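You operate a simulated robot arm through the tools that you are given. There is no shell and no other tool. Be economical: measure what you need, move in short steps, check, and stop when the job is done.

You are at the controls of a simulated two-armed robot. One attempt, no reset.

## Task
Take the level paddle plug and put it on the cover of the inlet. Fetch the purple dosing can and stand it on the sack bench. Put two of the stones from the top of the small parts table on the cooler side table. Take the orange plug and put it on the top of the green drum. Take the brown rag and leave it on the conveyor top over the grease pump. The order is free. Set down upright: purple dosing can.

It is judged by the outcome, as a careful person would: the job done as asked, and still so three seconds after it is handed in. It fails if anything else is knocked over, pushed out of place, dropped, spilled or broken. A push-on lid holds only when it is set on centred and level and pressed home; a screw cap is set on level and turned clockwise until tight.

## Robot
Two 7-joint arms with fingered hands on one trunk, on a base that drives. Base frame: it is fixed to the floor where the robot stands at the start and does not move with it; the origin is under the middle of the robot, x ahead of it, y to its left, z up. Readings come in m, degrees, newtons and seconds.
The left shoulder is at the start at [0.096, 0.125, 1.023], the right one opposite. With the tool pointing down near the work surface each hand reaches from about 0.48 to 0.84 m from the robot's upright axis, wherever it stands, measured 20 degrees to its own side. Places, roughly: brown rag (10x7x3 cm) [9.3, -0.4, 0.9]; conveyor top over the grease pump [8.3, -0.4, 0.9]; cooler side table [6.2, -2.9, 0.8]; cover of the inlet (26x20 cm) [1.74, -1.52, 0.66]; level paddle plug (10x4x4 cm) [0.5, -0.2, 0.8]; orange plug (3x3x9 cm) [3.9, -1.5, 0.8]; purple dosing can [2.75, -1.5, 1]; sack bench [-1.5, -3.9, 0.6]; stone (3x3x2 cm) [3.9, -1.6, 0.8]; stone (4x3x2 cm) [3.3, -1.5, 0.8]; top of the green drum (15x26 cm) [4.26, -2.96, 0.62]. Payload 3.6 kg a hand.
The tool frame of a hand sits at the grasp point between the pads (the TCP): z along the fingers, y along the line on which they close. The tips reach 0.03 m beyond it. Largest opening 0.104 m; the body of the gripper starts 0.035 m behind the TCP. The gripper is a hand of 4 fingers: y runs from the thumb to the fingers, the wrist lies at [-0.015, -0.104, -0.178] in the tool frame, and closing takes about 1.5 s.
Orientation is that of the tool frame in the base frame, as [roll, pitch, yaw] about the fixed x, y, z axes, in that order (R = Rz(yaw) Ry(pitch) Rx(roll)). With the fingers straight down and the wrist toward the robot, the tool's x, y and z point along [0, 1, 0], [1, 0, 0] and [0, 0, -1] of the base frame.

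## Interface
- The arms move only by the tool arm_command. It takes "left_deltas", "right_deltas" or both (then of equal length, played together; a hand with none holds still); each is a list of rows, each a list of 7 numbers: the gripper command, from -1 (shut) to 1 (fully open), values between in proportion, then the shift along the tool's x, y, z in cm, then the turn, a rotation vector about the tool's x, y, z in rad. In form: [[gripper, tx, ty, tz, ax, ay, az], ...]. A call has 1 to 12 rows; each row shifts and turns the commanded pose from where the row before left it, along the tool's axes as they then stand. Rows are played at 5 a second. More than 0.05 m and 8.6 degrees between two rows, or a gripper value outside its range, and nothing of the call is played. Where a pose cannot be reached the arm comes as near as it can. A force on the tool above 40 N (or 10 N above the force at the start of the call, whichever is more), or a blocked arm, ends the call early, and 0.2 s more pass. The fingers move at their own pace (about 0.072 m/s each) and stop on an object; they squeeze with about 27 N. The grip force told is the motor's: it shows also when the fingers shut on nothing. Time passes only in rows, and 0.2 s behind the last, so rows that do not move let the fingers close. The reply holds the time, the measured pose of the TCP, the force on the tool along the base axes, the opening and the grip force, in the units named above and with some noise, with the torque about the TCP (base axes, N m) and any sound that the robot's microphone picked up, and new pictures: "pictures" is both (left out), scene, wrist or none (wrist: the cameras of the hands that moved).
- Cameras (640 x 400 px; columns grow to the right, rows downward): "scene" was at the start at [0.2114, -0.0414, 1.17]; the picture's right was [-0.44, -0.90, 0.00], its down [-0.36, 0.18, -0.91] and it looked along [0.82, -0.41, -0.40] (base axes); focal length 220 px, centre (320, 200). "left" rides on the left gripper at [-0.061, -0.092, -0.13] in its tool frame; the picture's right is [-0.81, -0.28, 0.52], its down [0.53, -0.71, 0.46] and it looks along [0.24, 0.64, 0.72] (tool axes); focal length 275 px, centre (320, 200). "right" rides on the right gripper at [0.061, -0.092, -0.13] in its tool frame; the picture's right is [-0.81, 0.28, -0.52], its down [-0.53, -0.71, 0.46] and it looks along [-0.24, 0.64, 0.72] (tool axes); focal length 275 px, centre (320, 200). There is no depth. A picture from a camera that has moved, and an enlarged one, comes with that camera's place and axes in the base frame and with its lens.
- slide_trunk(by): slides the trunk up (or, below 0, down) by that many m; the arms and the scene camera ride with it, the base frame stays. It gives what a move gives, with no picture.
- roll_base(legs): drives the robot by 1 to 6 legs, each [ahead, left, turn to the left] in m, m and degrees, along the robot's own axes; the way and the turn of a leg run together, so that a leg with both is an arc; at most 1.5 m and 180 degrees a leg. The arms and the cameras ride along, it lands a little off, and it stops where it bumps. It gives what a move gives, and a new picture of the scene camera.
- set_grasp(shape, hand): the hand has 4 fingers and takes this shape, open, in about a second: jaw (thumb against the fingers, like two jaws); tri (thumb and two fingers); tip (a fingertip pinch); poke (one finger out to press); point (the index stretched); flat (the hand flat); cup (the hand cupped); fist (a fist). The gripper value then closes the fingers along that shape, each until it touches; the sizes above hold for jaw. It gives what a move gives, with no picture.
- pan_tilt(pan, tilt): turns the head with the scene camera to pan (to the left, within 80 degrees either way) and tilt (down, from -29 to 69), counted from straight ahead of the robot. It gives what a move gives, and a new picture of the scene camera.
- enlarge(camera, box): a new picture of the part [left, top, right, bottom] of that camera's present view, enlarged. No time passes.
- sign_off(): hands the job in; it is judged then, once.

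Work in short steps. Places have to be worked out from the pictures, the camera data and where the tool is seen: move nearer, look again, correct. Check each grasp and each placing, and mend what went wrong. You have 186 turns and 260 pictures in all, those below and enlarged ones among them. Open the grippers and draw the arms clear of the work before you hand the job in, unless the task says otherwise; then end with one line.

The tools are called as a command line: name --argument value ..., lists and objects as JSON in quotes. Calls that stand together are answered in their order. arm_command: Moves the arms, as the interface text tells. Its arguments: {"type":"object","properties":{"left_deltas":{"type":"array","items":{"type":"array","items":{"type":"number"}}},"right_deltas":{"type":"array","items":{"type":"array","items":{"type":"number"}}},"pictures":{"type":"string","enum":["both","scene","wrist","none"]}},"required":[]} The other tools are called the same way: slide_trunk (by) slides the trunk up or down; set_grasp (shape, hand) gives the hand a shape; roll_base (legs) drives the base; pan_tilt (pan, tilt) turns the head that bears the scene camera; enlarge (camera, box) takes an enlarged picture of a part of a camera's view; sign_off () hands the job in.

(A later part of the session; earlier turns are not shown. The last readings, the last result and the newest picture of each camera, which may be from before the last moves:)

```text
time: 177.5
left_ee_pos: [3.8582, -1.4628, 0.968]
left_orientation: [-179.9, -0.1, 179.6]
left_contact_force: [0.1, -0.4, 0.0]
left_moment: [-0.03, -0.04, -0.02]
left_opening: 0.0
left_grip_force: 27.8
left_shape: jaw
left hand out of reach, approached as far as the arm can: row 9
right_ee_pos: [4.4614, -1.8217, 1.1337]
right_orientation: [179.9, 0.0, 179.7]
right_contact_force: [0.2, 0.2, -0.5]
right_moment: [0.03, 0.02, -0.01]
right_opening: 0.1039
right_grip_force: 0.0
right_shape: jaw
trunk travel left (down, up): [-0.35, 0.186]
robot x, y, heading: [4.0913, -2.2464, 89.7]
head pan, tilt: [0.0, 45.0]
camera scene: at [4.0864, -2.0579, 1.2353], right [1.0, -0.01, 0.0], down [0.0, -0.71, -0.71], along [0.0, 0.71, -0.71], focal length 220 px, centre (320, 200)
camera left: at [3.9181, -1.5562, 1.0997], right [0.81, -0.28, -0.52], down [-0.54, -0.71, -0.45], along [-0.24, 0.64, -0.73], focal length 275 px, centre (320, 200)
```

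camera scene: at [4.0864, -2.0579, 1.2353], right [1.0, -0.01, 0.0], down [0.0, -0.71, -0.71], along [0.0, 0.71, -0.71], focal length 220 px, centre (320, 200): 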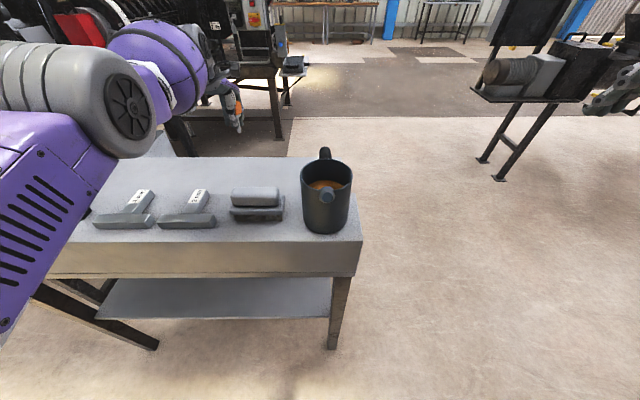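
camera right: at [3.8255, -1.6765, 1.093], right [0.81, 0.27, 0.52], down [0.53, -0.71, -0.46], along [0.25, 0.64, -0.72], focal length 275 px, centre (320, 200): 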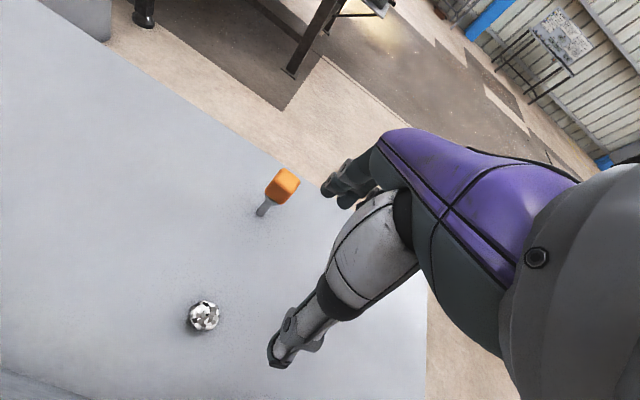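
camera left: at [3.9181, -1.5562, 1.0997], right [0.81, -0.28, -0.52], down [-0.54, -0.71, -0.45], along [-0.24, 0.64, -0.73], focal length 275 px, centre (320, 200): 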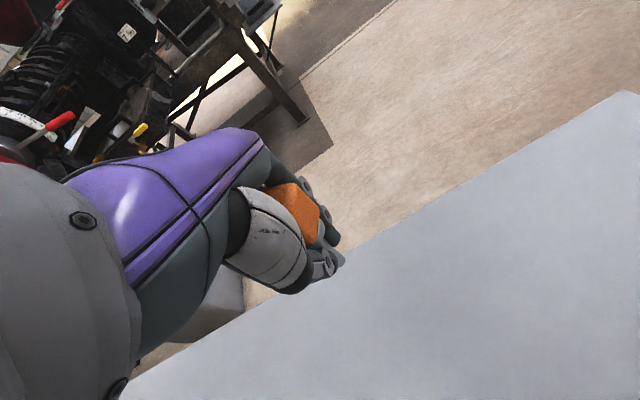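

The plug came up with the hand, though the fingers seem shut under the head around the stem. A closer look.

enlarge --camera "left" --box '[220, 140, 380, 300]'

enlarge --camera "scene" --box '[170, 60, 290, 150]'

```text
2.50 times, centred on (300, 220) of left
camera zoom: at [3.9181, -1.5562, 1.0997], right [0.81, -0.28, -0.52], down [-0.54, -0.71, -0.45], along [-0.24, 0.64, -0.73], focal length 688 px, centre (370, 150)
```

zoom: 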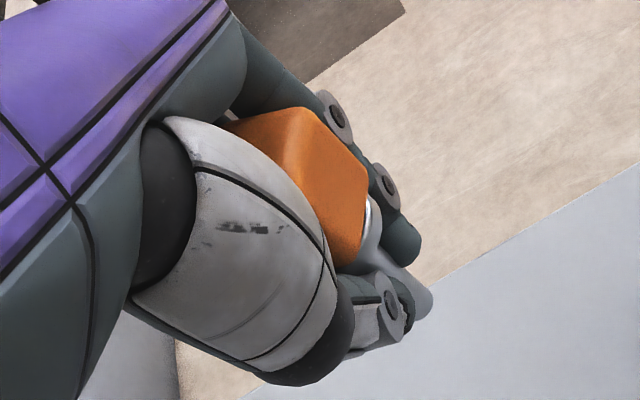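

```text
4.44 times, centred on (230, 105) of scene
camera zoom: at [4.0864, -2.0579, 1.2353], right [1.0, -0.01, 0.0], down [0.0, -0.71, -0.71], along [0.0, 0.71, -0.71], focal length 978 px, centre (720, 622)
```

zoom: 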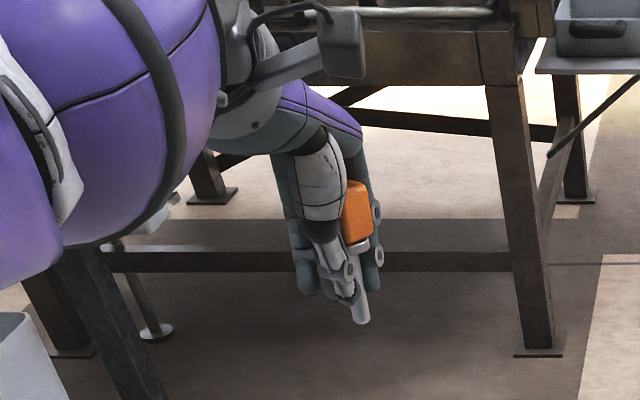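

The plug is held around its stem below the head. I raise and retract the left hand, then back away from the table.

arm_command --left_deltas '[[-1, 0, 0, -4, 0, 0, 0], [-1, 0, -3, -3, 0, 0, 0], [-1, 0, -3.5, -3, 0, 0, 0], [-1, 0, -4.5, -1.5, 0, 0, 0], [-1, 0, -4.5, 0, 0, 0, 0], [-1, 0, -4.5, 0, 0, 0, 0], [-1, 0, -4.5, 0, 0, 0, 0]]' --pictures "none"

roll_base --legs '[[-0.12, 0, 0], [0, 0.6, 0], [-0.75, 0, 0], [0, 0, -90]]'

```text
time: 179.1
left_ee_pos: [3.8358, -1.4985, 1.1381]
left_orientation: [-179.9, 0.0, 179.6]
left_contact_force: [0.1, -0.1, -0.7]
left_moment: [0.02, -0.01, 0.0]
left_opening: 0.0
left_grip_force: 26.6
left_shape: jaw
left hand out of reach, approached as far as the arm can: row 2, 3, 4, 5, 6, 7
right_ee_pos: [4.4607, -1.8228, 1.1327]
right_orientation: [179.9, 0.0, 179.8]
right_contact_force: [0.1, -0.4, -0.1]
right_moment: [-0.01, 0.0, -0.03]
right_opening: 0.1039
right_grip_force: 0.1
right_shape: jaw
trunk travel left (down, up): [-0.35, 0.186]
robot x, y, heading: [4.0839, -2.2445, 89.6]
head pan, tilt: [0.0, 45.0]
```

```text
time: 193.2
left_ee_pos: [4.2402, -2.8864, 1.1379]
left_orientation: [-180.0, 0.0, 87.9]
left_contact_force: [1.2, -0.1, -1.0]
left_moment: [-0.04, 0.04, -0.02]
left_opening: 0.0001
left_grip_force: 27.6
left_shape: jaw
right_ee_pos: [3.8985, -3.5009, 1.133]
right_orientation: [-180.0, 0.0, 88.0]
right_contact_force: [0.4, -0.1, 0.6]
right_moment: [0.0, -0.01, 0.01]
right_opening: 0.1041
right_grip_force: 0.2
right_shape: jaw
trunk travel left (down, up): [-0.35, 0.186]
robot x, y, heading: [3.4843, -3.1134, -1.9]
head pan, tilt: [0.0, 45.0]
camera scene: at [3.6729, -3.1215, 1.2352], right [-0.04, -1.0, 0.0], down [-0.71, 0.03, -0.71], along [0.71, -0.03, -0.71], focal length 220 px, centre (320, 200)
```

scene: 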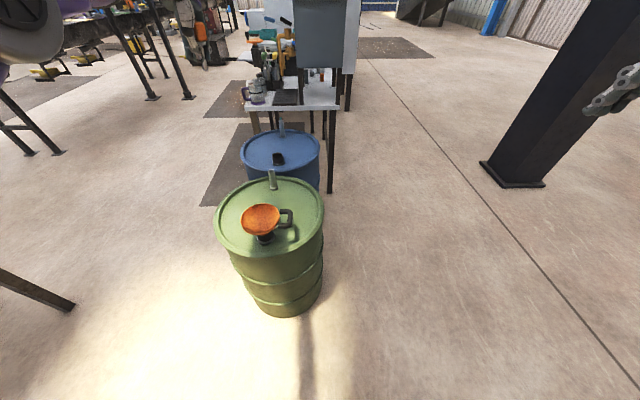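

The drum is in front with a funnel on it. I look closer at its top to choose a free spot.

enlarge --camera "scene" --box '[200, 160, 340, 270]'

arm_command --left_deltas '[[-1, 0, 0, 0, 0, 0, 0]]' --pictures "wrist"

```text
3.64 times, centred on (270, 215) of scene
camera zoom: at [3.6729, -3.1215, 1.2352], right [-0.04, -1.0, 0.0], down [-0.71, 0.03, -0.71], along [0.71, -0.03, -0.71], focal length 801 px, centre (502, 146)
```

zoom: 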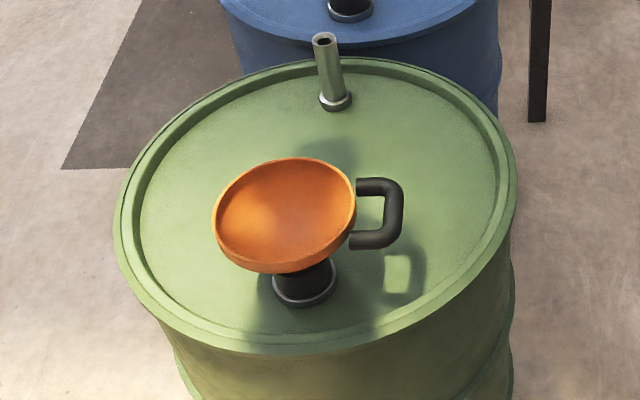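

```text
time: 193.6
left_ee_pos: [4.2408, -2.8848, 1.1382]
left_orientation: [-179.9, -0.1, 87.9]
left_contact_force: [0.8, -0.6, -0.1]
left_moment: [0.01, -0.03, 0.02]
left_opening: 0.0
left_grip_force: 27.1
left_shape: jaw
right_ee_pos: [3.8979, -3.5001, 1.1339]
right_orientation: [180.0, 0.1, 88.0]
right_contact_force: [-0.1, 1.2, 0.4]
right_moment: [-0.05, 0.02, -0.01]
right_opening: 0.104
right_grip_force: 0.0
right_shape: jaw
trunk travel left (down, up): [-0.35, 0.186]
robot x, y, heading: [3.4888, -3.111, -1.9]
head pan, tilt: [0.0, 45.0]
camera left: at [4.1453, -2.9433, 1.2683], right [-0.31, -0.8, -0.52], down [-0.69, 0.56, -0.45], along [0.65, 0.22, -0.73], focal length 275 px, centre (320, 200)
```

left: 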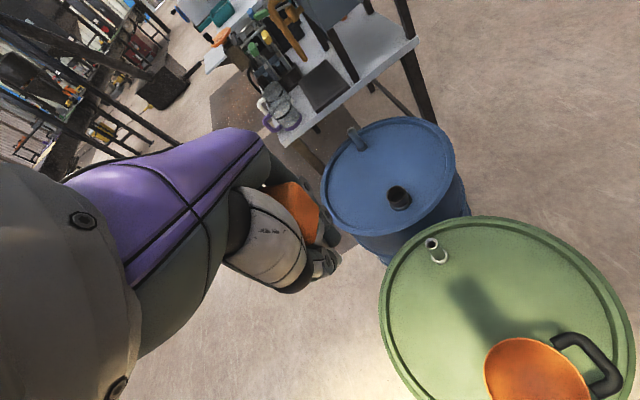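

Free area lies behind/left of the funnel, around [4.28, -2.88]. I roll 0.1 m closer and lower the trunk by 0.22.

roll_base --legs '[[0.1, 0, 1.9]]'

slide_trunk --by -0.2

arm_command --left_deltas '[[-1, 0, -3, 0, 0, 0, 0], [-1, 0, -3, 0, 0, 0, 0], [-1, 0, -2, 0, 0, 0, 0], [-1, 0, 0, 0, 0, 0, 0]]'

```text
time: 194.7
left_ee_pos: [4.3313, -2.8623, 1.1375]
left_orientation: [-179.9, 0.0, 89.7]
left_contact_force: [0.3, -0.1, -0.3]
left_moment: [-0.03, 0.02, 0.01]
left_opening: 0.0002
left_grip_force: 27.2
left_shape: jaw
right_ee_pos: [4.0093, -3.4871, 1.1334]
right_orientation: [-180.0, 0.1, 89.9]
right_contact_force: [0.4, -0.3, 0.4]
right_moment: [-0.02, 0.03, -0.01]
right_opening: 0.1039
right_grip_force: 0.1
right_shape: jaw
trunk travel left (down, up): [-0.35, 0.186]
robot x, y, heading: [3.5851, -3.1132, -0.0]
head pan, tilt: [0.0, 45.0]
camera scene: at [3.7723, -3.1171, 1.2351], right [0.0, -1.0, 0.0], down [-0.71, 0.0, -0.71], along [0.71, 0.0, -0.71], focal length 220 px, centre (320, 200)
```

scene: 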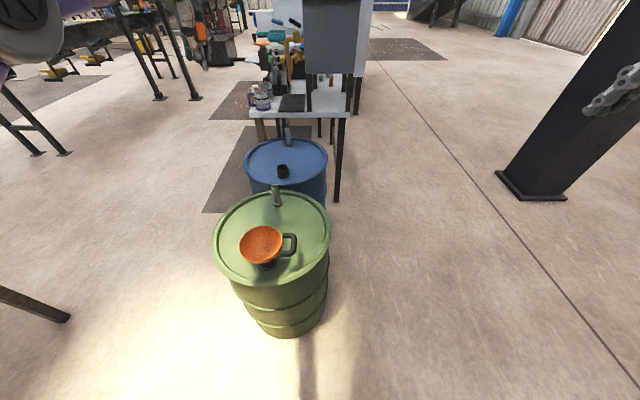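

```text
time: 196.9
left_ee_pos: [4.3669, -2.8614, 0.8188]
left_orientation: [-169.7, 0.1, 89.8]
left_contact_force: [0.3, -0.2, -0.3]
left_moment: [0.01, 0.02, -0.04]
left_opening: 0.0
left_grip_force: 26.6
left_shape: jaw
right_ee_pos: [4.0096, -3.4883, 0.9339]
right_orientation: [179.9, 0.1, 89.9]
right_contact_force: [0.2, 0.3, -0.8]
right_moment: [-0.03, -0.01, 0.03]
right_opening: 0.104
right_grip_force: 0.1
right_shape: jaw
trunk travel left (down, up): [-0.15, 0.386]
robot x, y, heading: [3.5831, -3.1173, -0.2]
head pan, tilt: [0.0, 45.0]
```

```text
time: 197.9
left_ee_pos: [4.3612, -2.8523, 0.8446]
left_orientation: [-169.6, 0.0, 89.9]
left_contact_force: [-0.1, 0.1, -0.9]
left_moment: [-0.01, 0.02, 0.01]
left_opening: 0.0
left_grip_force: 26.9
left_shape: jaw
left hand out of reach, approached as far as the arm can: row 1, 2, 3
right_ee_pos: [4.01, -3.4892, 0.9339]
right_orientation: [179.9, 0.0, 89.9]
right_contact_force: [-0.4, -0.4, 0.7]
right_moment: [-0.01, -0.01, 0.01]
right_opening: 0.1038
right_grip_force: 0.0
right_shape: jaw
trunk travel left (down, up): [-0.15, 0.386]
robot x, y, heading: [3.5821, -3.117, -0.1]
head pan, tilt: [0.0, 45.0]
camera scene: at [3.8279, -3.1172, 1.0275], right [0.0, -1.0, 0.0], down [-0.71, 0.0, -0.71], along [0.71, 0.0, -0.71], focal length 220 px, centre (320, 200)
camera left: at [4.2936, -2.914, 0.9898], right [-0.37, -0.81, -0.46], down [-0.78, 0.54, -0.32], along [0.5, 0.24, -0.83], focal length 275 px, centre (320, 200)
```

scene: 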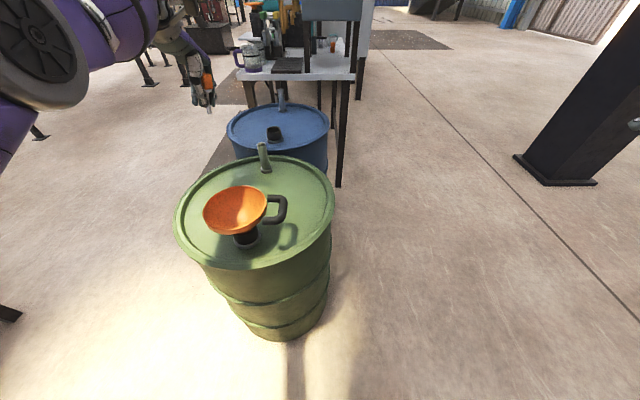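
left: 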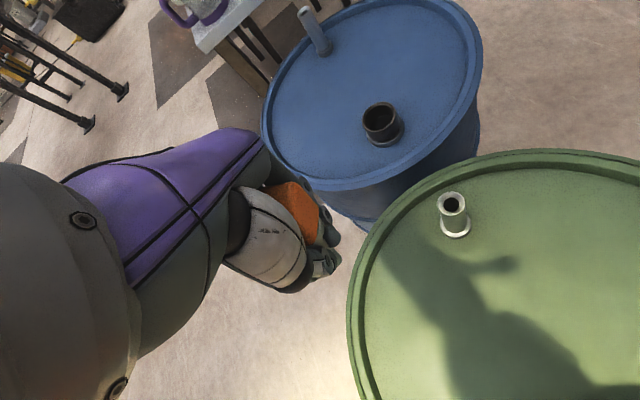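

The arm is stuck away from its commanded pose (I commanded a retraction it could not follow). I bring the command forward again to rejoin the actual pose.

arm_command --left_deltas '[[-1, 0, 4.5, 0, 0, 0, 0], [-1, 0, 4.5, 0, 0, 0, 0], [-1, 0, 4.5, 0, 0, 0, 0], [-1, 0, 4.5, 0, 0, 0, 0], [-1, 0, 4.5, 0, 0, 0, 0], [-1, 0, 0, 0, 0, 0, 0]]'

```text
time: 199.3
left_ee_pos: [4.3685, -2.8603, 0.822]
left_orientation: [-169.7, 0.0, 89.8]
left_contact_force: [0.5, -0.6, -0.9]
left_moment: [0.01, -0.01, -0.02]
left_opening: 0.0001
left_grip_force: 27.1
left_shape: jaw
left hand out of reach, approached as far as the arm can: row 1, 2, 3, 4, 5
right_ee_pos: [4.0097, -3.4893, 0.9348]
right_orientation: [179.9, 0.0, 90.0]
right_contact_force: [-0.3, -0.1, 0.3]
right_moment: [0.0, 0.03, 0.01]
right_opening: 0.1039
right_grip_force: 0.1
right_shape: jaw
trunk travel left (down, up): [-0.15, 0.386]
robot x, y, heading: [3.5834, -3.116, -0.2]
head pan, tilt: [0.0, 45.0]
camera scene: at [3.8279, -3.1172, 1.0275], right [0.0, -1.0, 0.0], down [-0.71, 0.0, -0.71], along [0.71, 0.0, -0.71], focal length 220 px, centre (320, 200)
camera left: at [4.3011, -2.9216, 0.9662], right [-0.37, -0.81, -0.46], down [-0.78, 0.54, -0.32], along [0.51, 0.24, -0.83], focal length 275 px, centre (320, 200)
```

scene: 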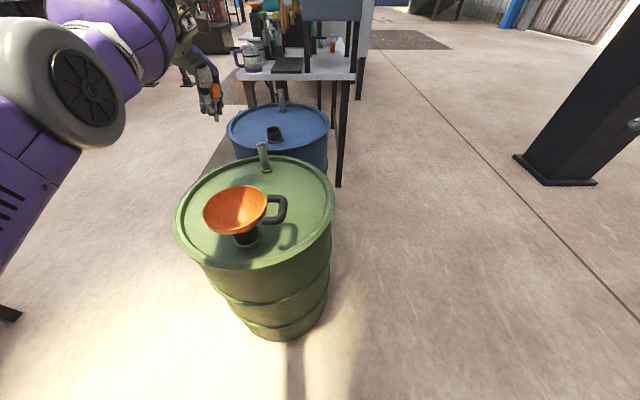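
left: 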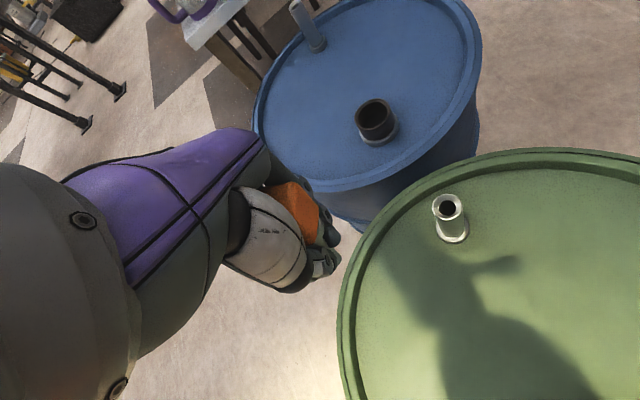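

I try a sideways motion to get the arm out of the stuck configuration.

arm_command --left_deltas '[[-1, 4, 0, 0, 0, 0, 0], [-1, 4, 0, 0, 0, 0, 0], [-1, 4, 0, 0, 0, 0, 0], [-1, 0, 0, 0, 0, 0, 0]]' --pictures "scene"

```text
time: 200.3
left_ee_pos: [4.3437, -2.7555, 0.8165]
left_orientation: [-169.7, 0.1, 89.9]
left_contact_force: [0.0, -0.3, -0.1]
left_moment: [-0.01, -0.02, -0.03]
left_opening: 0.0
left_grip_force: 27.5
left_shape: jaw
left hand out of reach, approached as far as the arm can: row 1, 2, 3
right_ee_pos: [4.0103, -3.4886, 0.9331]
right_orientation: [179.9, -0.1, 89.9]
right_contact_force: [-0.1, -0.3, 0.0]
right_moment: [0.0, 0.0, -0.02]
right_opening: 0.1039
right_grip_force: 0.2
right_shape: jaw
trunk travel left (down, up): [-0.15, 0.386]
robot x, y, heading: [3.5863, -3.1156, -0.1]
head pan, tilt: [0.0, 45.0]
camera scene: at [3.8279, -3.1172, 1.0275], right [0.0, -1.0, 0.0], down [-0.71, 0.0, -0.71], along [0.71, 0.0, -0.71], focal length 220 px, centre (320, 200)
```

scene: 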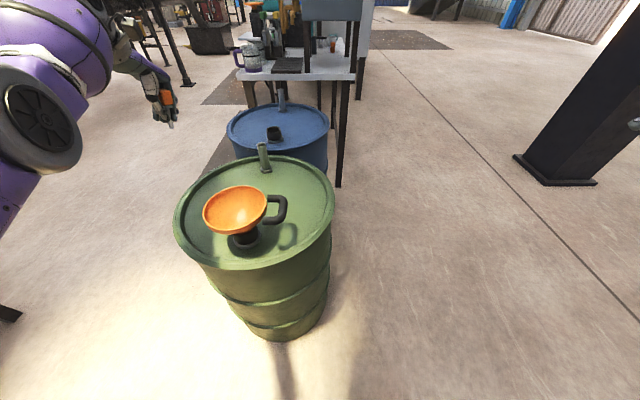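

It follows sideways. Now I try pulling back again in this outward pose.

arm_command --left_deltas '[[-1, 0, -4.5, 0, 0, 0, 0], [-1, 0, -4.5, 0, 0, 0, 0], [-1, 0, -4.5, 0, 0, 0, 0], [-1, 0, -4.5, 0, 0, 0, 0], [-1, 0, -4.5, 0, 0, 0, 0], [-1, 0, -4.5, 0, 0, 0, 0], [-1, 0, 0, 0, 0, 0, 0]]' --pictures "scene"

```text
time: 201.9
left_ee_pos: [4.078, -2.7568, 0.8637]
left_orientation: [-169.6, 0.0, 89.8]
left_contact_force: [0.2, -0.5, -0.1]
left_moment: [0.01, -0.01, -0.02]
left_opening: 0.0001
left_grip_force: 26.9
left_shape: jaw
right_ee_pos: [4.0091, -3.4886, 0.9336]
right_orientation: [-180.0, 0.0, 89.8]
right_contact_force: [-0.2, -1.2, -0.7]
right_moment: [-0.03, -0.02, -0.01]
right_opening: 0.1039
right_grip_force: 0.0
right_shape: jaw
trunk travel left (down, up): [-0.15, 0.386]
robot x, y, heading: [3.5856, -3.1194, -0.0]
head pan, tilt: [0.0, 45.0]
camera scene: at [3.828, -3.1173, 1.0274], right [0.0, -1.0, 0.0], down [-0.71, 0.0, -0.71], along [0.71, 0.0, -0.71], focal length 220 px, centre (320, 200)
```

scene: 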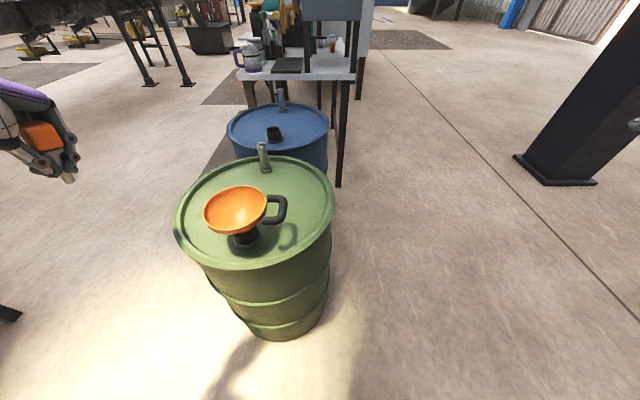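

Recovered: the command follows the actual pose. I straighten the 10° tilt and lean the hand 45° so the plug can be laid on the lid stem first.

arm_command --left_deltas '[[-1, 0, 0, 0, -0.09, 0, 0], [-1, 0, 0, 0, -0.09, 0, 0], [-1, 0, 0, 0, 0, -0.131, 0], [-1, 0, 0, 0, 0, -0.131, 0], [-1, 0, 0, 0, 0, -0.131, 0], [-1, 0, 0, 0, 0, -0.131, 0], [-1, 0, 0, 0, 0, -0.131, 0], [-1, 0, 0, 0, 0, -0.131, 0], [-1, 0, 0, 0, 0, 0, 0]]'

```text
time: 203.9
left_ee_pos: [4.0775, -2.7553, 0.865]
left_orientation: [180.0, 45.2, 89.7]
left_contact_force: [0.4, -0.2, 0.1]
left_moment: [0.0, 0.02, 0.0]
left_opening: 0.0
left_grip_force: 27.4
left_shape: jaw
right_ee_pos: [4.0098, -3.4887, 0.9338]
right_orientation: [179.9, 0.0, 89.9]
right_contact_force: [0.5, 0.4, -0.4]
right_moment: [-0.02, -0.01, -0.02]
right_opening: 0.104
right_grip_force: 0.0
right_shape: jaw
trunk travel left (down, up): [-0.15, 0.386]
robot x, y, heading: [3.5844, -3.1149, -0.1]
head pan, tilt: [0.0, 45.0]
camera scene: at [3.8279, -3.1172, 1.0275], right [0.0, -1.0, 0.0], down [-0.71, 0.0, -0.71], along [0.71, 0.0, -0.71], focal length 220 px, centre (320, 200)
camera left: at [3.9857, -2.7062, 1.0003], right [-0.28, -0.94, 0.21], down [-0.71, 0.05, -0.7], along [0.64, -0.34, -0.68], focal length 275 px, centre (320, 200)
```

scene: 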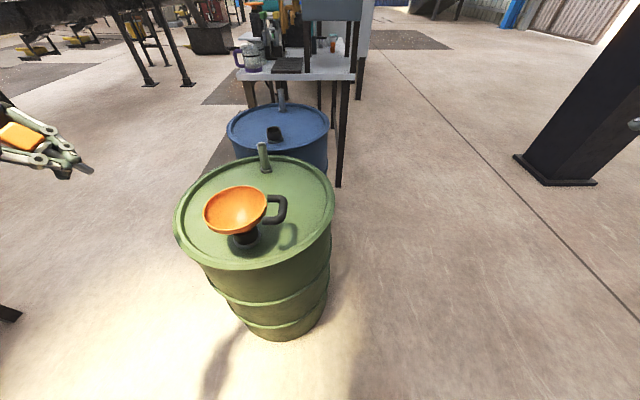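
left: 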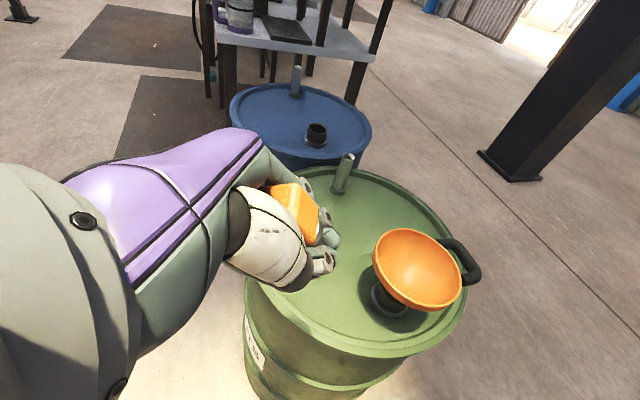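

The tilt works and the view is good. I move forward past the funnel and then along the fingers toward the free spot.

arm_command --left_deltas '[[-1, 0, 4.1, 0, 0, 0, 0], [-1, 0, 4.1, 0, 0, 0, 0], [-1, 0, 4.1, 0, 0, 0, 0], [-1, 0, 4.1, 0, 0, 0, 0], [-1, 0, 4.0, 0, 0, 0, 0], [-1, 0, 0, 3.7, 0, 0, 0], [-1, 0, 0, 3.7, 0, 0, 0], [-1, 0, 0, 3.7, 0, 0, 0], [-1, 0, 0, 3.7, 0, 0, 0], [-1, 0, 0, 0, 0, 0, 0]]'

```text
time: 206.1
left_ee_pos: [4.2813, -2.8612, 0.7596]
left_orientation: [-179.9, 45.1, 89.9]
left_contact_force: [-0.3, 1.0, -0.8]
left_moment: [-0.03, 0.01, 0.0]
left_opening: 0.0
left_grip_force: 27.2
left_shape: jaw
right_ee_pos: [4.0101, -3.4882, 0.9341]
right_orientation: [180.0, 0.0, 89.9]
right_contact_force: [-0.6, -0.1, 0.5]
right_moment: [0.0, 0.0, 0.01]
right_opening: 0.1039
right_grip_force: 0.1
right_shape: jaw
trunk travel left (down, up): [-0.15, 0.386]
robot x, y, heading: [3.5848, -3.1172, 0.0]
head pan, tilt: [0.0, 45.0]
camera scene: at [3.8278, -3.1172, 1.0275], right [0.0, -1.0, 0.0], down [-0.71, 0.0, -0.71], along [0.71, 0.0, -0.71], focal length 220 px, centre (320, 200)
camera left: at [4.1889, -2.8123, 0.8952], right [-0.28, -0.94, 0.21], down [-0.71, 0.06, -0.7], along [0.64, -0.34, -0.68], focal length 275 px, centre (320, 200)
```

scene: 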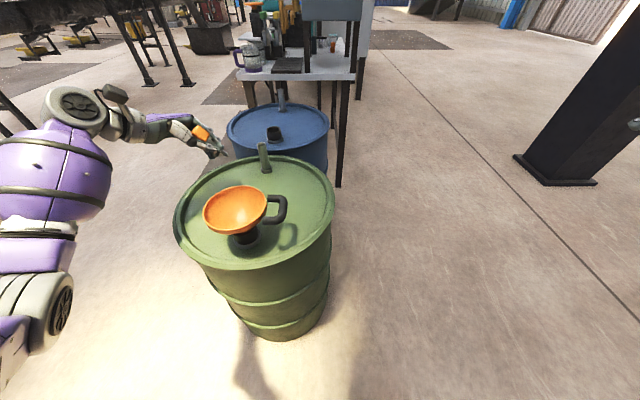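
left: 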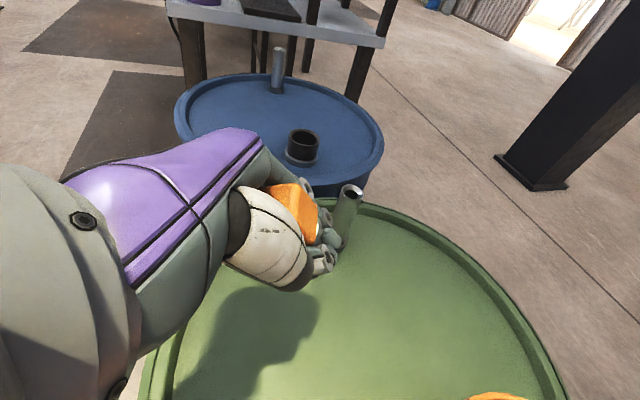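

Bung pipe is ~0.1 m beyond, clear. I go down to near contact, shifted slightly toward the robot, then in small steps.

arm_command --left_deltas '[[-1, 1.2, -1.0, 2.6, 0, 0, 0], [-1, 1.2, 0, 2.6, 0, 0, 0], [-1, 0.9, 0, 2.0, 0, 0, 0], [-1, 0.35, 0, 0.5, 0, 0, 0], [-1, 0.35, 0, 0.5, 0, 0, 0], [-1, 0.35, 0, 0.35, 0, 0, 0], [-1, 0.35, 0, 0.35, 0, 0, 0], [-1, 0, 0, 0, 0, 0, 0]]'

```text
time: 207.9
left_ee_pos: [4.2704, -2.8911, 0.6637]
left_orientation: [-179.9, 45.1, 89.9]
left_contact_force: [1.0, 0.1, -0.7]
left_moment: [0.01, 0.0, -0.02]
left_opening: 0.0002
left_grip_force: 27.0
left_shape: jaw
right_ee_pos: [4.0086, -3.4894, 0.9337]
right_orientation: [179.9, 0.0, 89.9]
right_contact_force: [0.3, 0.7, 0.5]
right_moment: [-0.03, 0.02, -0.03]
right_opening: 0.1038
right_grip_force: 0.1
right_shape: jaw
trunk travel left (down, up): [-0.15, 0.386]
robot x, y, heading: [3.5849, -3.1121, -0.3]
head pan, tilt: [0.0, 45.0]
camera scene: at [3.8279, -3.1172, 1.0275], right [0.0, -1.0, 0.0], down [-0.71, 0.0, -0.71], along [0.71, 0.0, -0.71], focal length 220 px, centre (320, 200)
camera left: at [4.179, -2.8413, 0.799], right [-0.28, -0.94, 0.21], down [-0.71, 0.06, -0.7], along [0.64, -0.34, -0.68], focal length 275 px, centre (320, 200)
```

scene: 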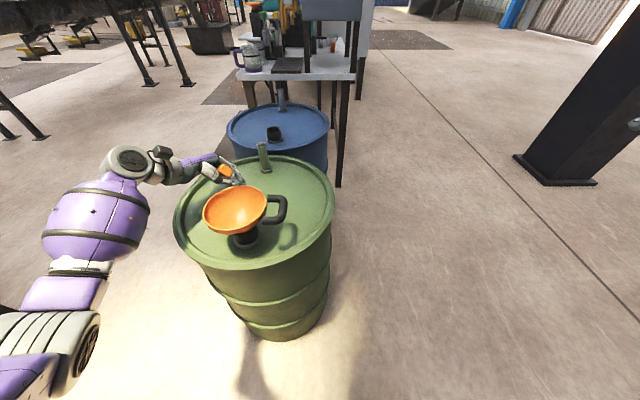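
left: 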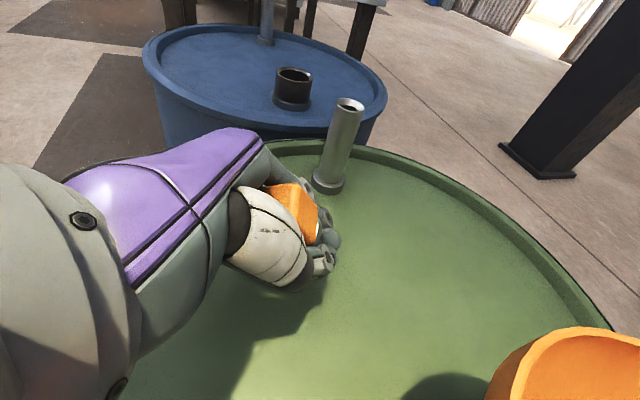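

No contact yet; continuing in small vertical steps.

arm_command --left_deltas '[[-1, 0.3, 0, 0.3, 0, 0, 0], [-1, 0.3, 0, 0.3, 0, 0, 0], [-1, 0.3, 0, 0.3, 0, 0, 0], [-1, 0.3, 0, 0.3, 0, 0, 0], [-1, 0, 0, 0, 0, 0, 0]]' --pictures "wrist"

enlarge --camera "scene" --box '[160, 120, 320, 230]'

```text
time: 209.1
left_ee_pos: [4.2722, -2.8926, 0.6552]
left_orientation: [178.9, 45.3, 88.9]
left_contact_force: [2.2, -2.2, 36.7]
left_moment: [-0.34, -0.11, 0.02]
left_opening: 0.0
left_grip_force: 26.3
left_shape: jaw
right_ee_pos: [4.0072, -3.4898, 0.9353]
right_orientation: [179.9, 0.0, 89.9]
right_contact_force: [0.2, -0.8, 0.4]
right_moment: [0.03, -0.02, 0.0]
right_opening: 0.1039
right_grip_force: 0.1
right_shape: jaw
trunk travel left (down, up): [-0.15, 0.386]
robot x, y, heading: [3.5854, -3.1192, -0.1]
head pan, tilt: [0.0, 45.0]
camera left: at [4.1776, -2.8425, 0.7888], right [-0.28, -0.94, 0.21], down [-0.7, 0.05, -0.71], along [0.65, -0.35, -0.67], focal length 275 px, centre (320, 200)
```

left: 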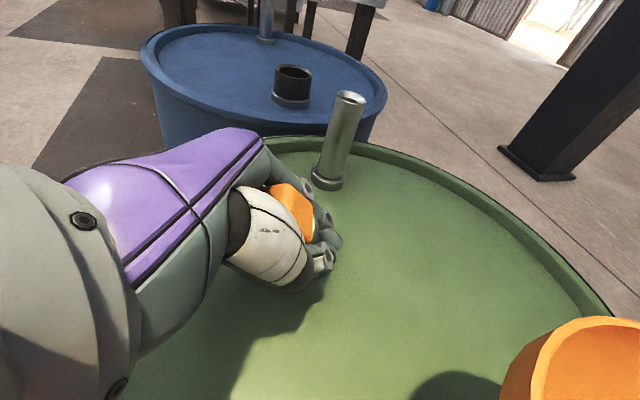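

```text
3.64 times, centred on (240, 175) of scene
camera zoom: at [3.8251, -3.1183, 1.0284], right [0.0, -1.0, 0.0], down [-0.71, 0.0, -0.71], along [0.71, 0.0, -0.71], focal length 801 px, centre (611, 291)
```

zoom: 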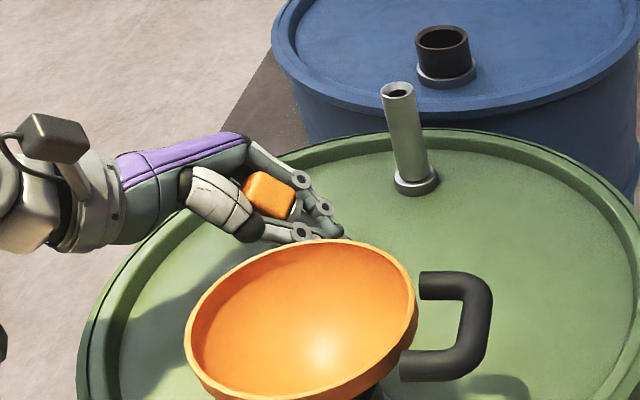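

Contact. I ease up a few mm and open partway so the plug settles on the lid.

arm_command --left_deltas '[[-1, -0.35, 0, -0.35, 0, 0, 0], [-0.6, 0, 0, 0, 0, 0, 0], [-0.3, 0, 0, 0, 0, 0, 0], [-0.1, 0, 0, 0, 0, 0, 0], [0, 0, 0, 0, 0, 0, 0], [0, 0, 0, 0, 0, 0, 0]]'

enlarge --camera "scene" --box '[160, 120, 320, 230]'

```text
time: 210.5
left_ee_pos: [4.2696, -2.8908, 0.6537]
left_orientation: [179.8, 45.0, 89.7]
left_contact_force: [-8.9, 2.9, 20.5]
left_moment: [0.23, 0.14, 0.06]
left_opening: 0.0515
left_grip_force: 0.0
left_shape: jaw
right_ee_pos: [4.0085, -3.4879, 0.9346]
right_orientation: [179.8, 0.0, 89.9]
right_contact_force: [1.3, 0.6, -0.6]
right_moment: [0.0, -0.02, -0.01]
right_opening: 0.1038
right_grip_force: 0.1
right_shape: jaw
trunk travel left (down, up): [-0.15, 0.386]
robot x, y, heading: [3.5834, -3.1153, -0.2]
head pan, tilt: [0.0, 45.0]
camera scene: at [3.8259, -3.1175, 1.028], right [0.0, -1.0, 0.0], down [-0.71, 0.0, -0.71], along [0.71, 0.0, -0.71], focal length 220 px, centre (320, 200)
camera left: at [4.1776, -2.8415, 0.7889], right [-0.28, -0.94, 0.21], down [-0.71, 0.06, -0.7], along [0.65, -0.34, -0.68], focal length 275 px, centre (320, 200)
```

scene: 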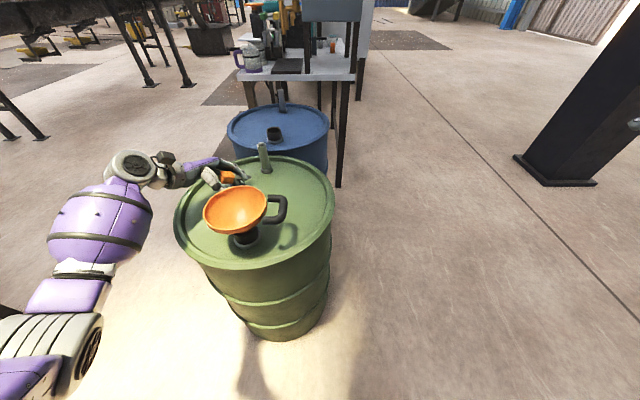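
left: 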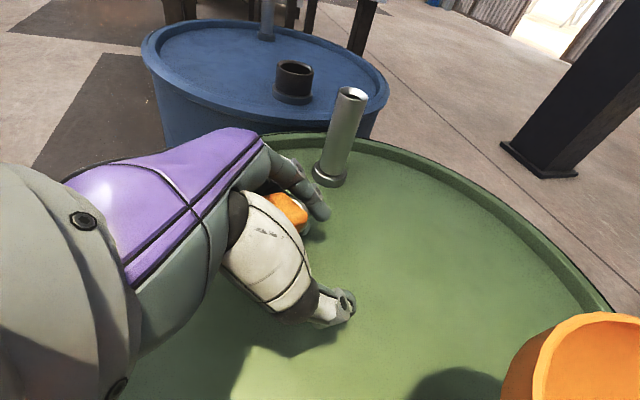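

```text
3.64 times, centred on (240, 175) of scene
camera zoom: at [3.8259, -3.1175, 1.028], right [0.0, -1.0, 0.0], down [-0.71, 0.0, -0.71], along [0.71, 0.0, -0.71], focal length 801 px, centre (611, 291)
```

zoom: 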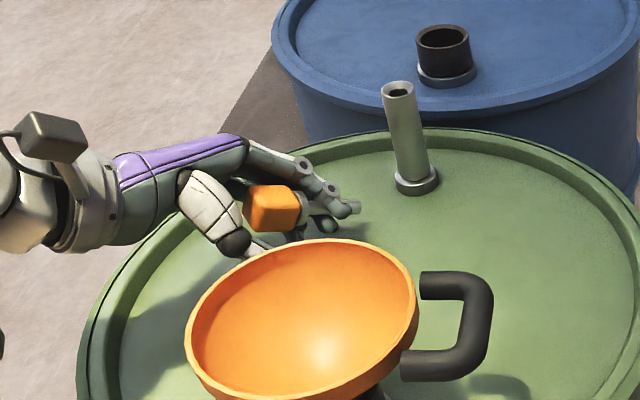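

The plug now lies on the lid between the fingers. I withdraw along the finger axis.

arm_command --left_deltas '[[0.1, 0, 0, -1, 0, 0, 0], [0.1, 0, 0, -1.5, 0, 0, 0], [0.1, 0, 0, -2.5, 0, 0, 0], [0.1, 0, 0, -3, 0, 0, 0], [0.1, 0, 0, -4, 0, 0, 0]]'

enlarge --camera "scene" --box '[160, 120, 320, 230]'

```text
time: 211.7
left_ee_pos: [4.2716, -2.8053, 0.7362]
left_orientation: [-179.9, 45.1, 89.9]
left_contact_force: [0.1, -0.6, -0.1]
left_moment: [-0.01, 0.01, -0.03]
left_opening: 0.0572
left_grip_force: 0.1
left_shape: jaw
right_ee_pos: [4.0095, -3.4885, 0.9324]
right_orientation: [179.9, 0.0, 89.9]
right_contact_force: [-0.2, -0.3, 0.4]
right_moment: [-0.01, 0.0, 0.01]
right_opening: 0.104
right_grip_force: 0.1
right_shape: jaw
trunk travel left (down, up): [-0.15, 0.386]
robot x, y, heading: [3.5869, -3.1148, -0.4]
head pan, tilt: [0.0, 45.0]
camera scene: at [3.8278, -3.1171, 1.0275], right [0.0, -1.0, 0.0], down [-0.71, 0.0, -0.71], along [0.71, 0.0, -0.71], focal length 220 px, centre (320, 200)
camera left: at [4.1791, -2.7562, 0.8725], right [-0.28, -0.94, 0.21], down [-0.71, 0.06, -0.7], along [0.64, -0.34, -0.69], focal length 275 px, centre (320, 200)
```

scene: 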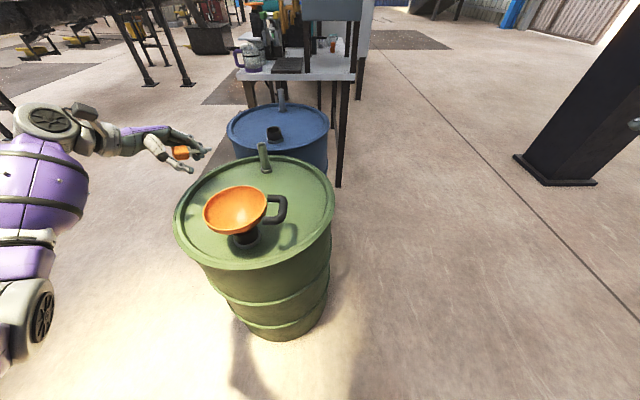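
left: 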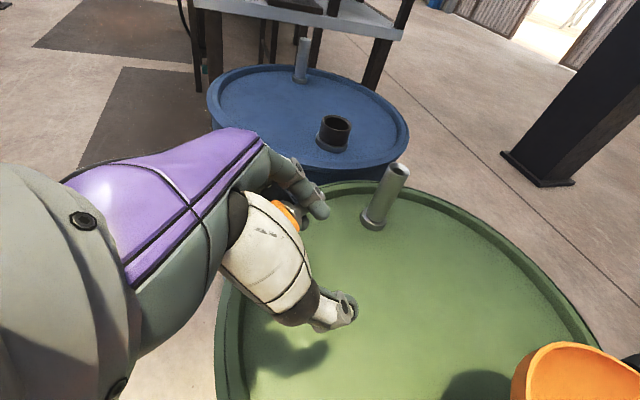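

```text
3.64 times, centred on (240, 175) of scene
camera zoom: at [3.8278, -3.1171, 1.0275], right [0.0, -1.0, 0.0], down [-0.71, 0.0, -0.71], along [0.71, 0.0, -0.71], focal length 801 px, centre (611, 291)
```

zoom: 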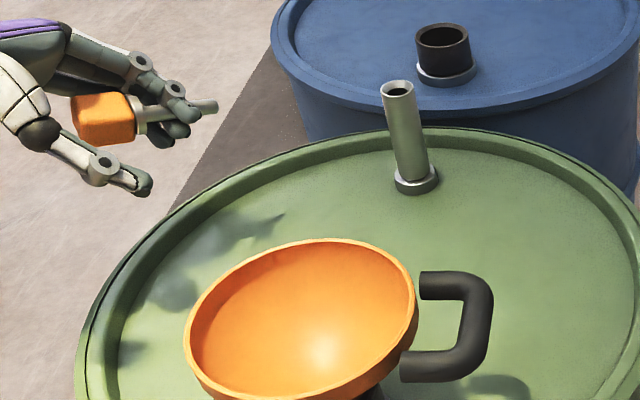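

The plug rested on the lower fingers and came along. I close on it again at once.

arm_command --left_deltas '[[-0.5, 0, 0, 0, 0, 0, 0], [-1, 0, 0, 0, 0, 0, 0], [-1, 0, 0, 0, 0, 0, 0], [-1, 0, 0, 0, 0, 0, 0], [-1, 0, 0, 0, 0, 0, 0], [-1, 0, 0, 0, 0, 0, 0], [-1, 0, 0, 0, 0, 0, 0]]'

enlarge --camera "scene" --box '[120, 110, 280, 220]'

```text
time: 213.3
left_ee_pos: [4.2714, -2.8064, 0.7372]
left_orientation: [-179.9, 45.1, 89.9]
left_contact_force: [-0.4, 0.5, -1.2]
left_moment: [0.01, 0.0, -0.01]
left_opening: 0.0076
left_grip_force: 27.2
left_shape: jaw
right_ee_pos: [4.0095, -3.4885, 0.9331]
right_orientation: [179.9, 0.0, 89.9]
right_contact_force: [0.1, 0.9, 0.1]
right_moment: [0.02, 0.03, 0.04]
right_opening: 0.104
right_grip_force: 0.1
right_shape: jaw
trunk travel left (down, up): [-0.15, 0.386]
robot x, y, heading: [3.5833, -3.1158, 0.2]
head pan, tilt: [0.0, 45.0]
camera scene: at [3.8279, -3.1172, 1.0274], right [0.0, -1.0, 0.0], down [-0.71, 0.0, -0.71], along [0.71, 0.0, -0.71], focal length 220 px, centre (320, 200)
camera left: at [4.1792, -2.7567, 0.8726], right [-0.28, -0.94, 0.21], down [-0.71, 0.06, -0.7], along [0.64, -0.34, -0.68], focal length 275 px, centre (320, 200)
```

scene: 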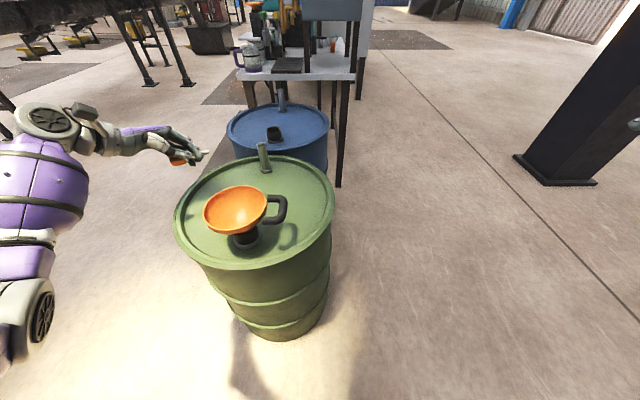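
left: 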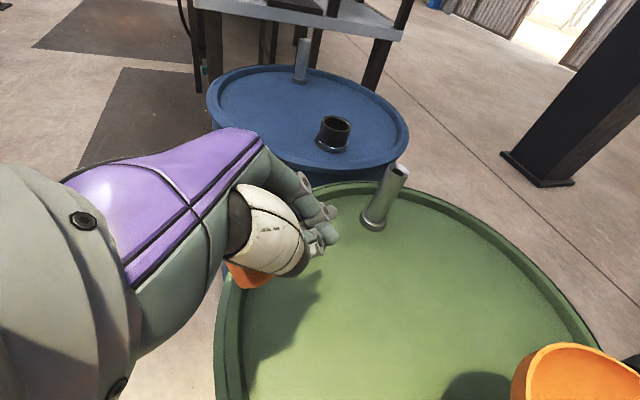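

```text
3.64 times, centred on (200, 165) of scene
camera zoom: at [3.8279, -3.1172, 1.0274], right [0.0, -1.0, 0.0], down [-0.71, 0.0, -0.71], along [0.71, 0.0, -0.71], focal length 801 px, centre (756, 327)
```

zoom: 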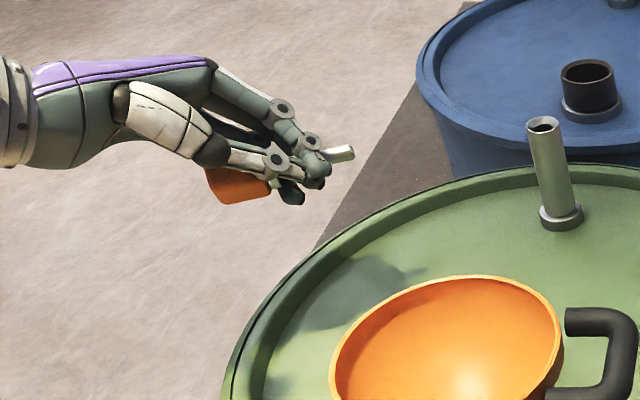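

Now it is gripped by the stem with the head outside on the low side. Turning the hand upright should let it lie free when released. I rotate back to vertical and look.

arm_command --left_deltas '[[-1, -1, 0, -2, 0, 0.131, 0], [-1, 0, 0, 0, 0, 0.131, 0], [-1, 0, 0, 0, 0, 0.131, 0], [-1, 0, 0, 0, 0, 0.131, 0], [-1, 0, 0, 0, 0, 0.131, 0], [-1, 0, 0, 0, 0, 0.131, 0], [-1, 0, 0, 0, 0, 0, 0]]'

enlarge --camera "scene" --box '[120, 90, 280, 200]'

```text
time: 214.9
left_ee_pos: [4.2722, -2.7981, 0.7577]
left_orientation: [180.0, -0.1, 89.8]
left_contact_force: [0.4, 1.1, -0.8]
left_moment: [-0.02, 0.02, 0.03]
left_opening: 0.0077
left_grip_force: 27.1
left_shape: jaw
right_ee_pos: [4.0094, -3.4879, 0.9335]
right_orientation: [179.8, 0.1, 89.9]
right_contact_force: [-0.5, -0.7, 0.5]
right_moment: [0.0, 0.0, 0.01]
right_opening: 0.1042
right_grip_force: 0.0
right_shape: jaw
trunk travel left (down, up): [-0.15, 0.386]
robot x, y, heading: [3.5862, -3.1182, -0.2]
head pan, tilt: [0.0, 45.0]
camera scene: at [3.8279, -3.1172, 1.0274], right [0.0, -1.0, 0.0], down [-0.71, 0.0, -0.71], along [0.71, 0.0, -0.71], focal length 220 px, centre (320, 200)
camera left: at [4.1792, -2.8599, 0.8884], right [-0.28, -0.81, -0.52], down [-0.71, 0.54, -0.45], along [0.65, 0.24, -0.72], focal length 275 px, centre (320, 200)
```

scene: 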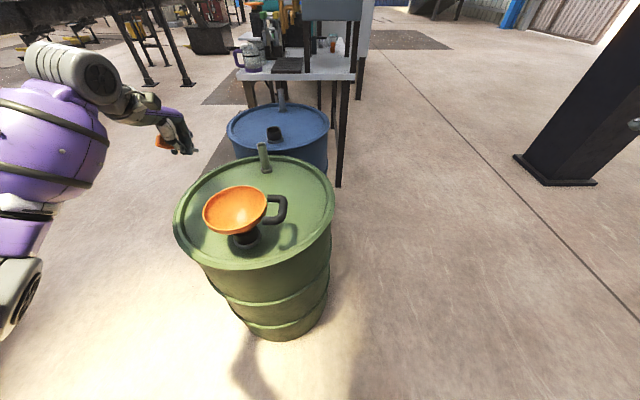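
left: 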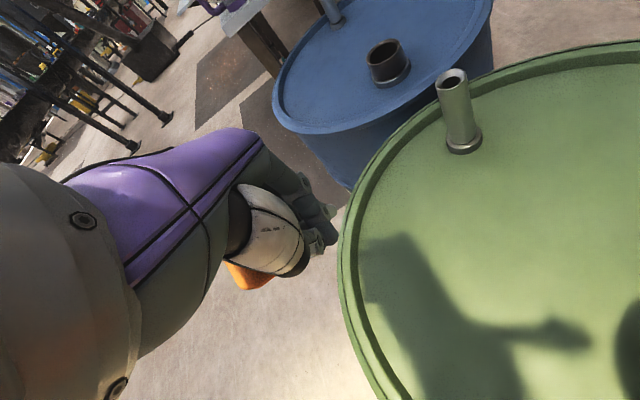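

```text
3.64 times, centred on (200, 145) of scene
camera zoom: at [3.8279, -3.1172, 1.0274], right [0.0, -1.0, 0.0], down [-0.71, 0.0, -0.71], along [0.71, 0.0, -0.71], focal length 801 px, centre (756, 400)
```

zoom: 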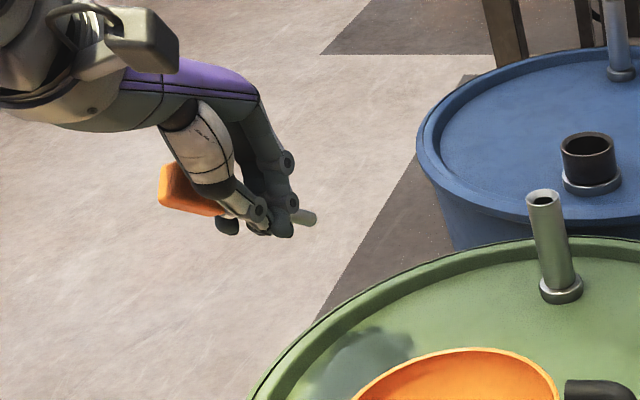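

The plug is now nearly horizontal at the fingertips. I move it over the lid and lower it to near contact.

arm_command --left_deltas '[[-1, -4, 0, 0, 0, 0, 0], [-1, -4, 0, 0, 0, 0, 0], [-1, -4, 0, 0, 0, 0, 0], [-1, 0, 0, 4, 0, 0, 0], [-1, 0, 0, 4, 0, 0, 0], [-1, 0, 0, 1.5, 0, 0, 0], [-1, 0, 0, 0, 0, 0, 0]]'

enlarge --camera "scene" --box '[160, 110, 320, 220]'

```text
time: 216.5
left_ee_pos: [4.2703, -2.9183, 0.6636]
left_orientation: [-180.0, 0.0, 89.8]
left_contact_force: [-0.3, 0.1, 0.4]
left_moment: [0.01, 0.05, 0.0]
left_opening: 0.0075
left_grip_force: 27.1
left_shape: jaw
right_ee_pos: [4.0097, -3.4882, 0.934]
right_orientation: [179.8, -0.1, 90.0]
right_contact_force: [-0.2, -0.2, -0.1]
right_moment: [0.01, 0.0, -0.01]
right_opening: 0.1042
right_grip_force: 0.1
right_shape: jaw
trunk travel left (down, up): [-0.15, 0.386]
robot x, y, heading: [3.5841, -3.1181, -0.1]
head pan, tilt: [0.0, 45.0]
camera scene: at [3.8279, -3.1172, 1.0275], right [0.0, -1.0, 0.0], down [-0.71, 0.0, -0.71], along [0.71, 0.0, -0.71], focal length 220 px, centre (320, 200)
camera left: at [4.1783, -2.9792, 0.7937], right [-0.28, -0.81, -0.52], down [-0.71, 0.53, -0.46], along [0.65, 0.24, -0.72], focal length 275 px, centre (320, 200)
```

scene: 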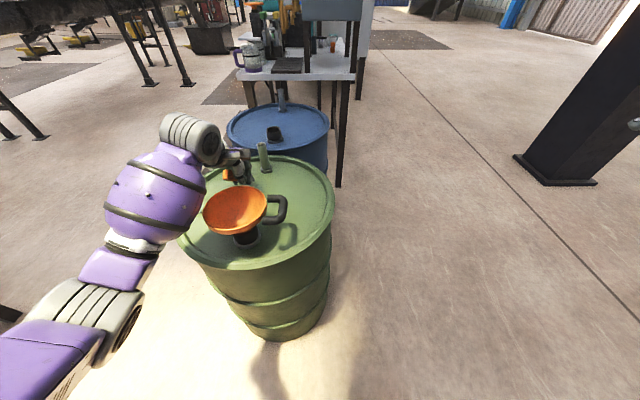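
left: 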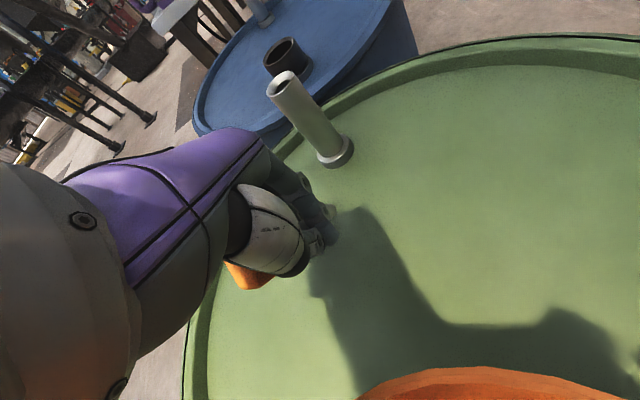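

```text
3.64 times, centred on (240, 165) of scene
camera zoom: at [3.8279, -3.1172, 1.0275], right [0.0, -1.0, 0.0], down [-0.71, 0.0, -0.71], along [0.71, 0.0, -0.71], focal length 801 px, centre (611, 327)
```

zoom: 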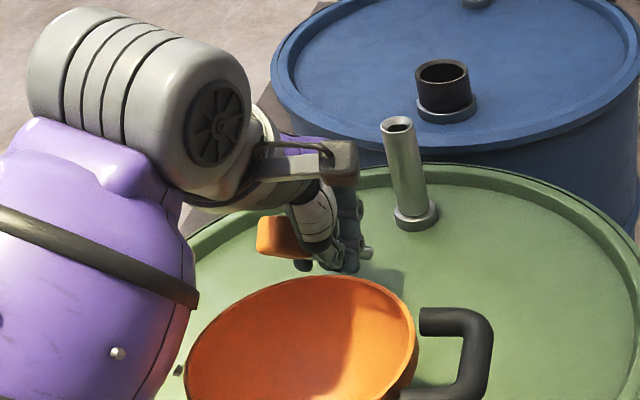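

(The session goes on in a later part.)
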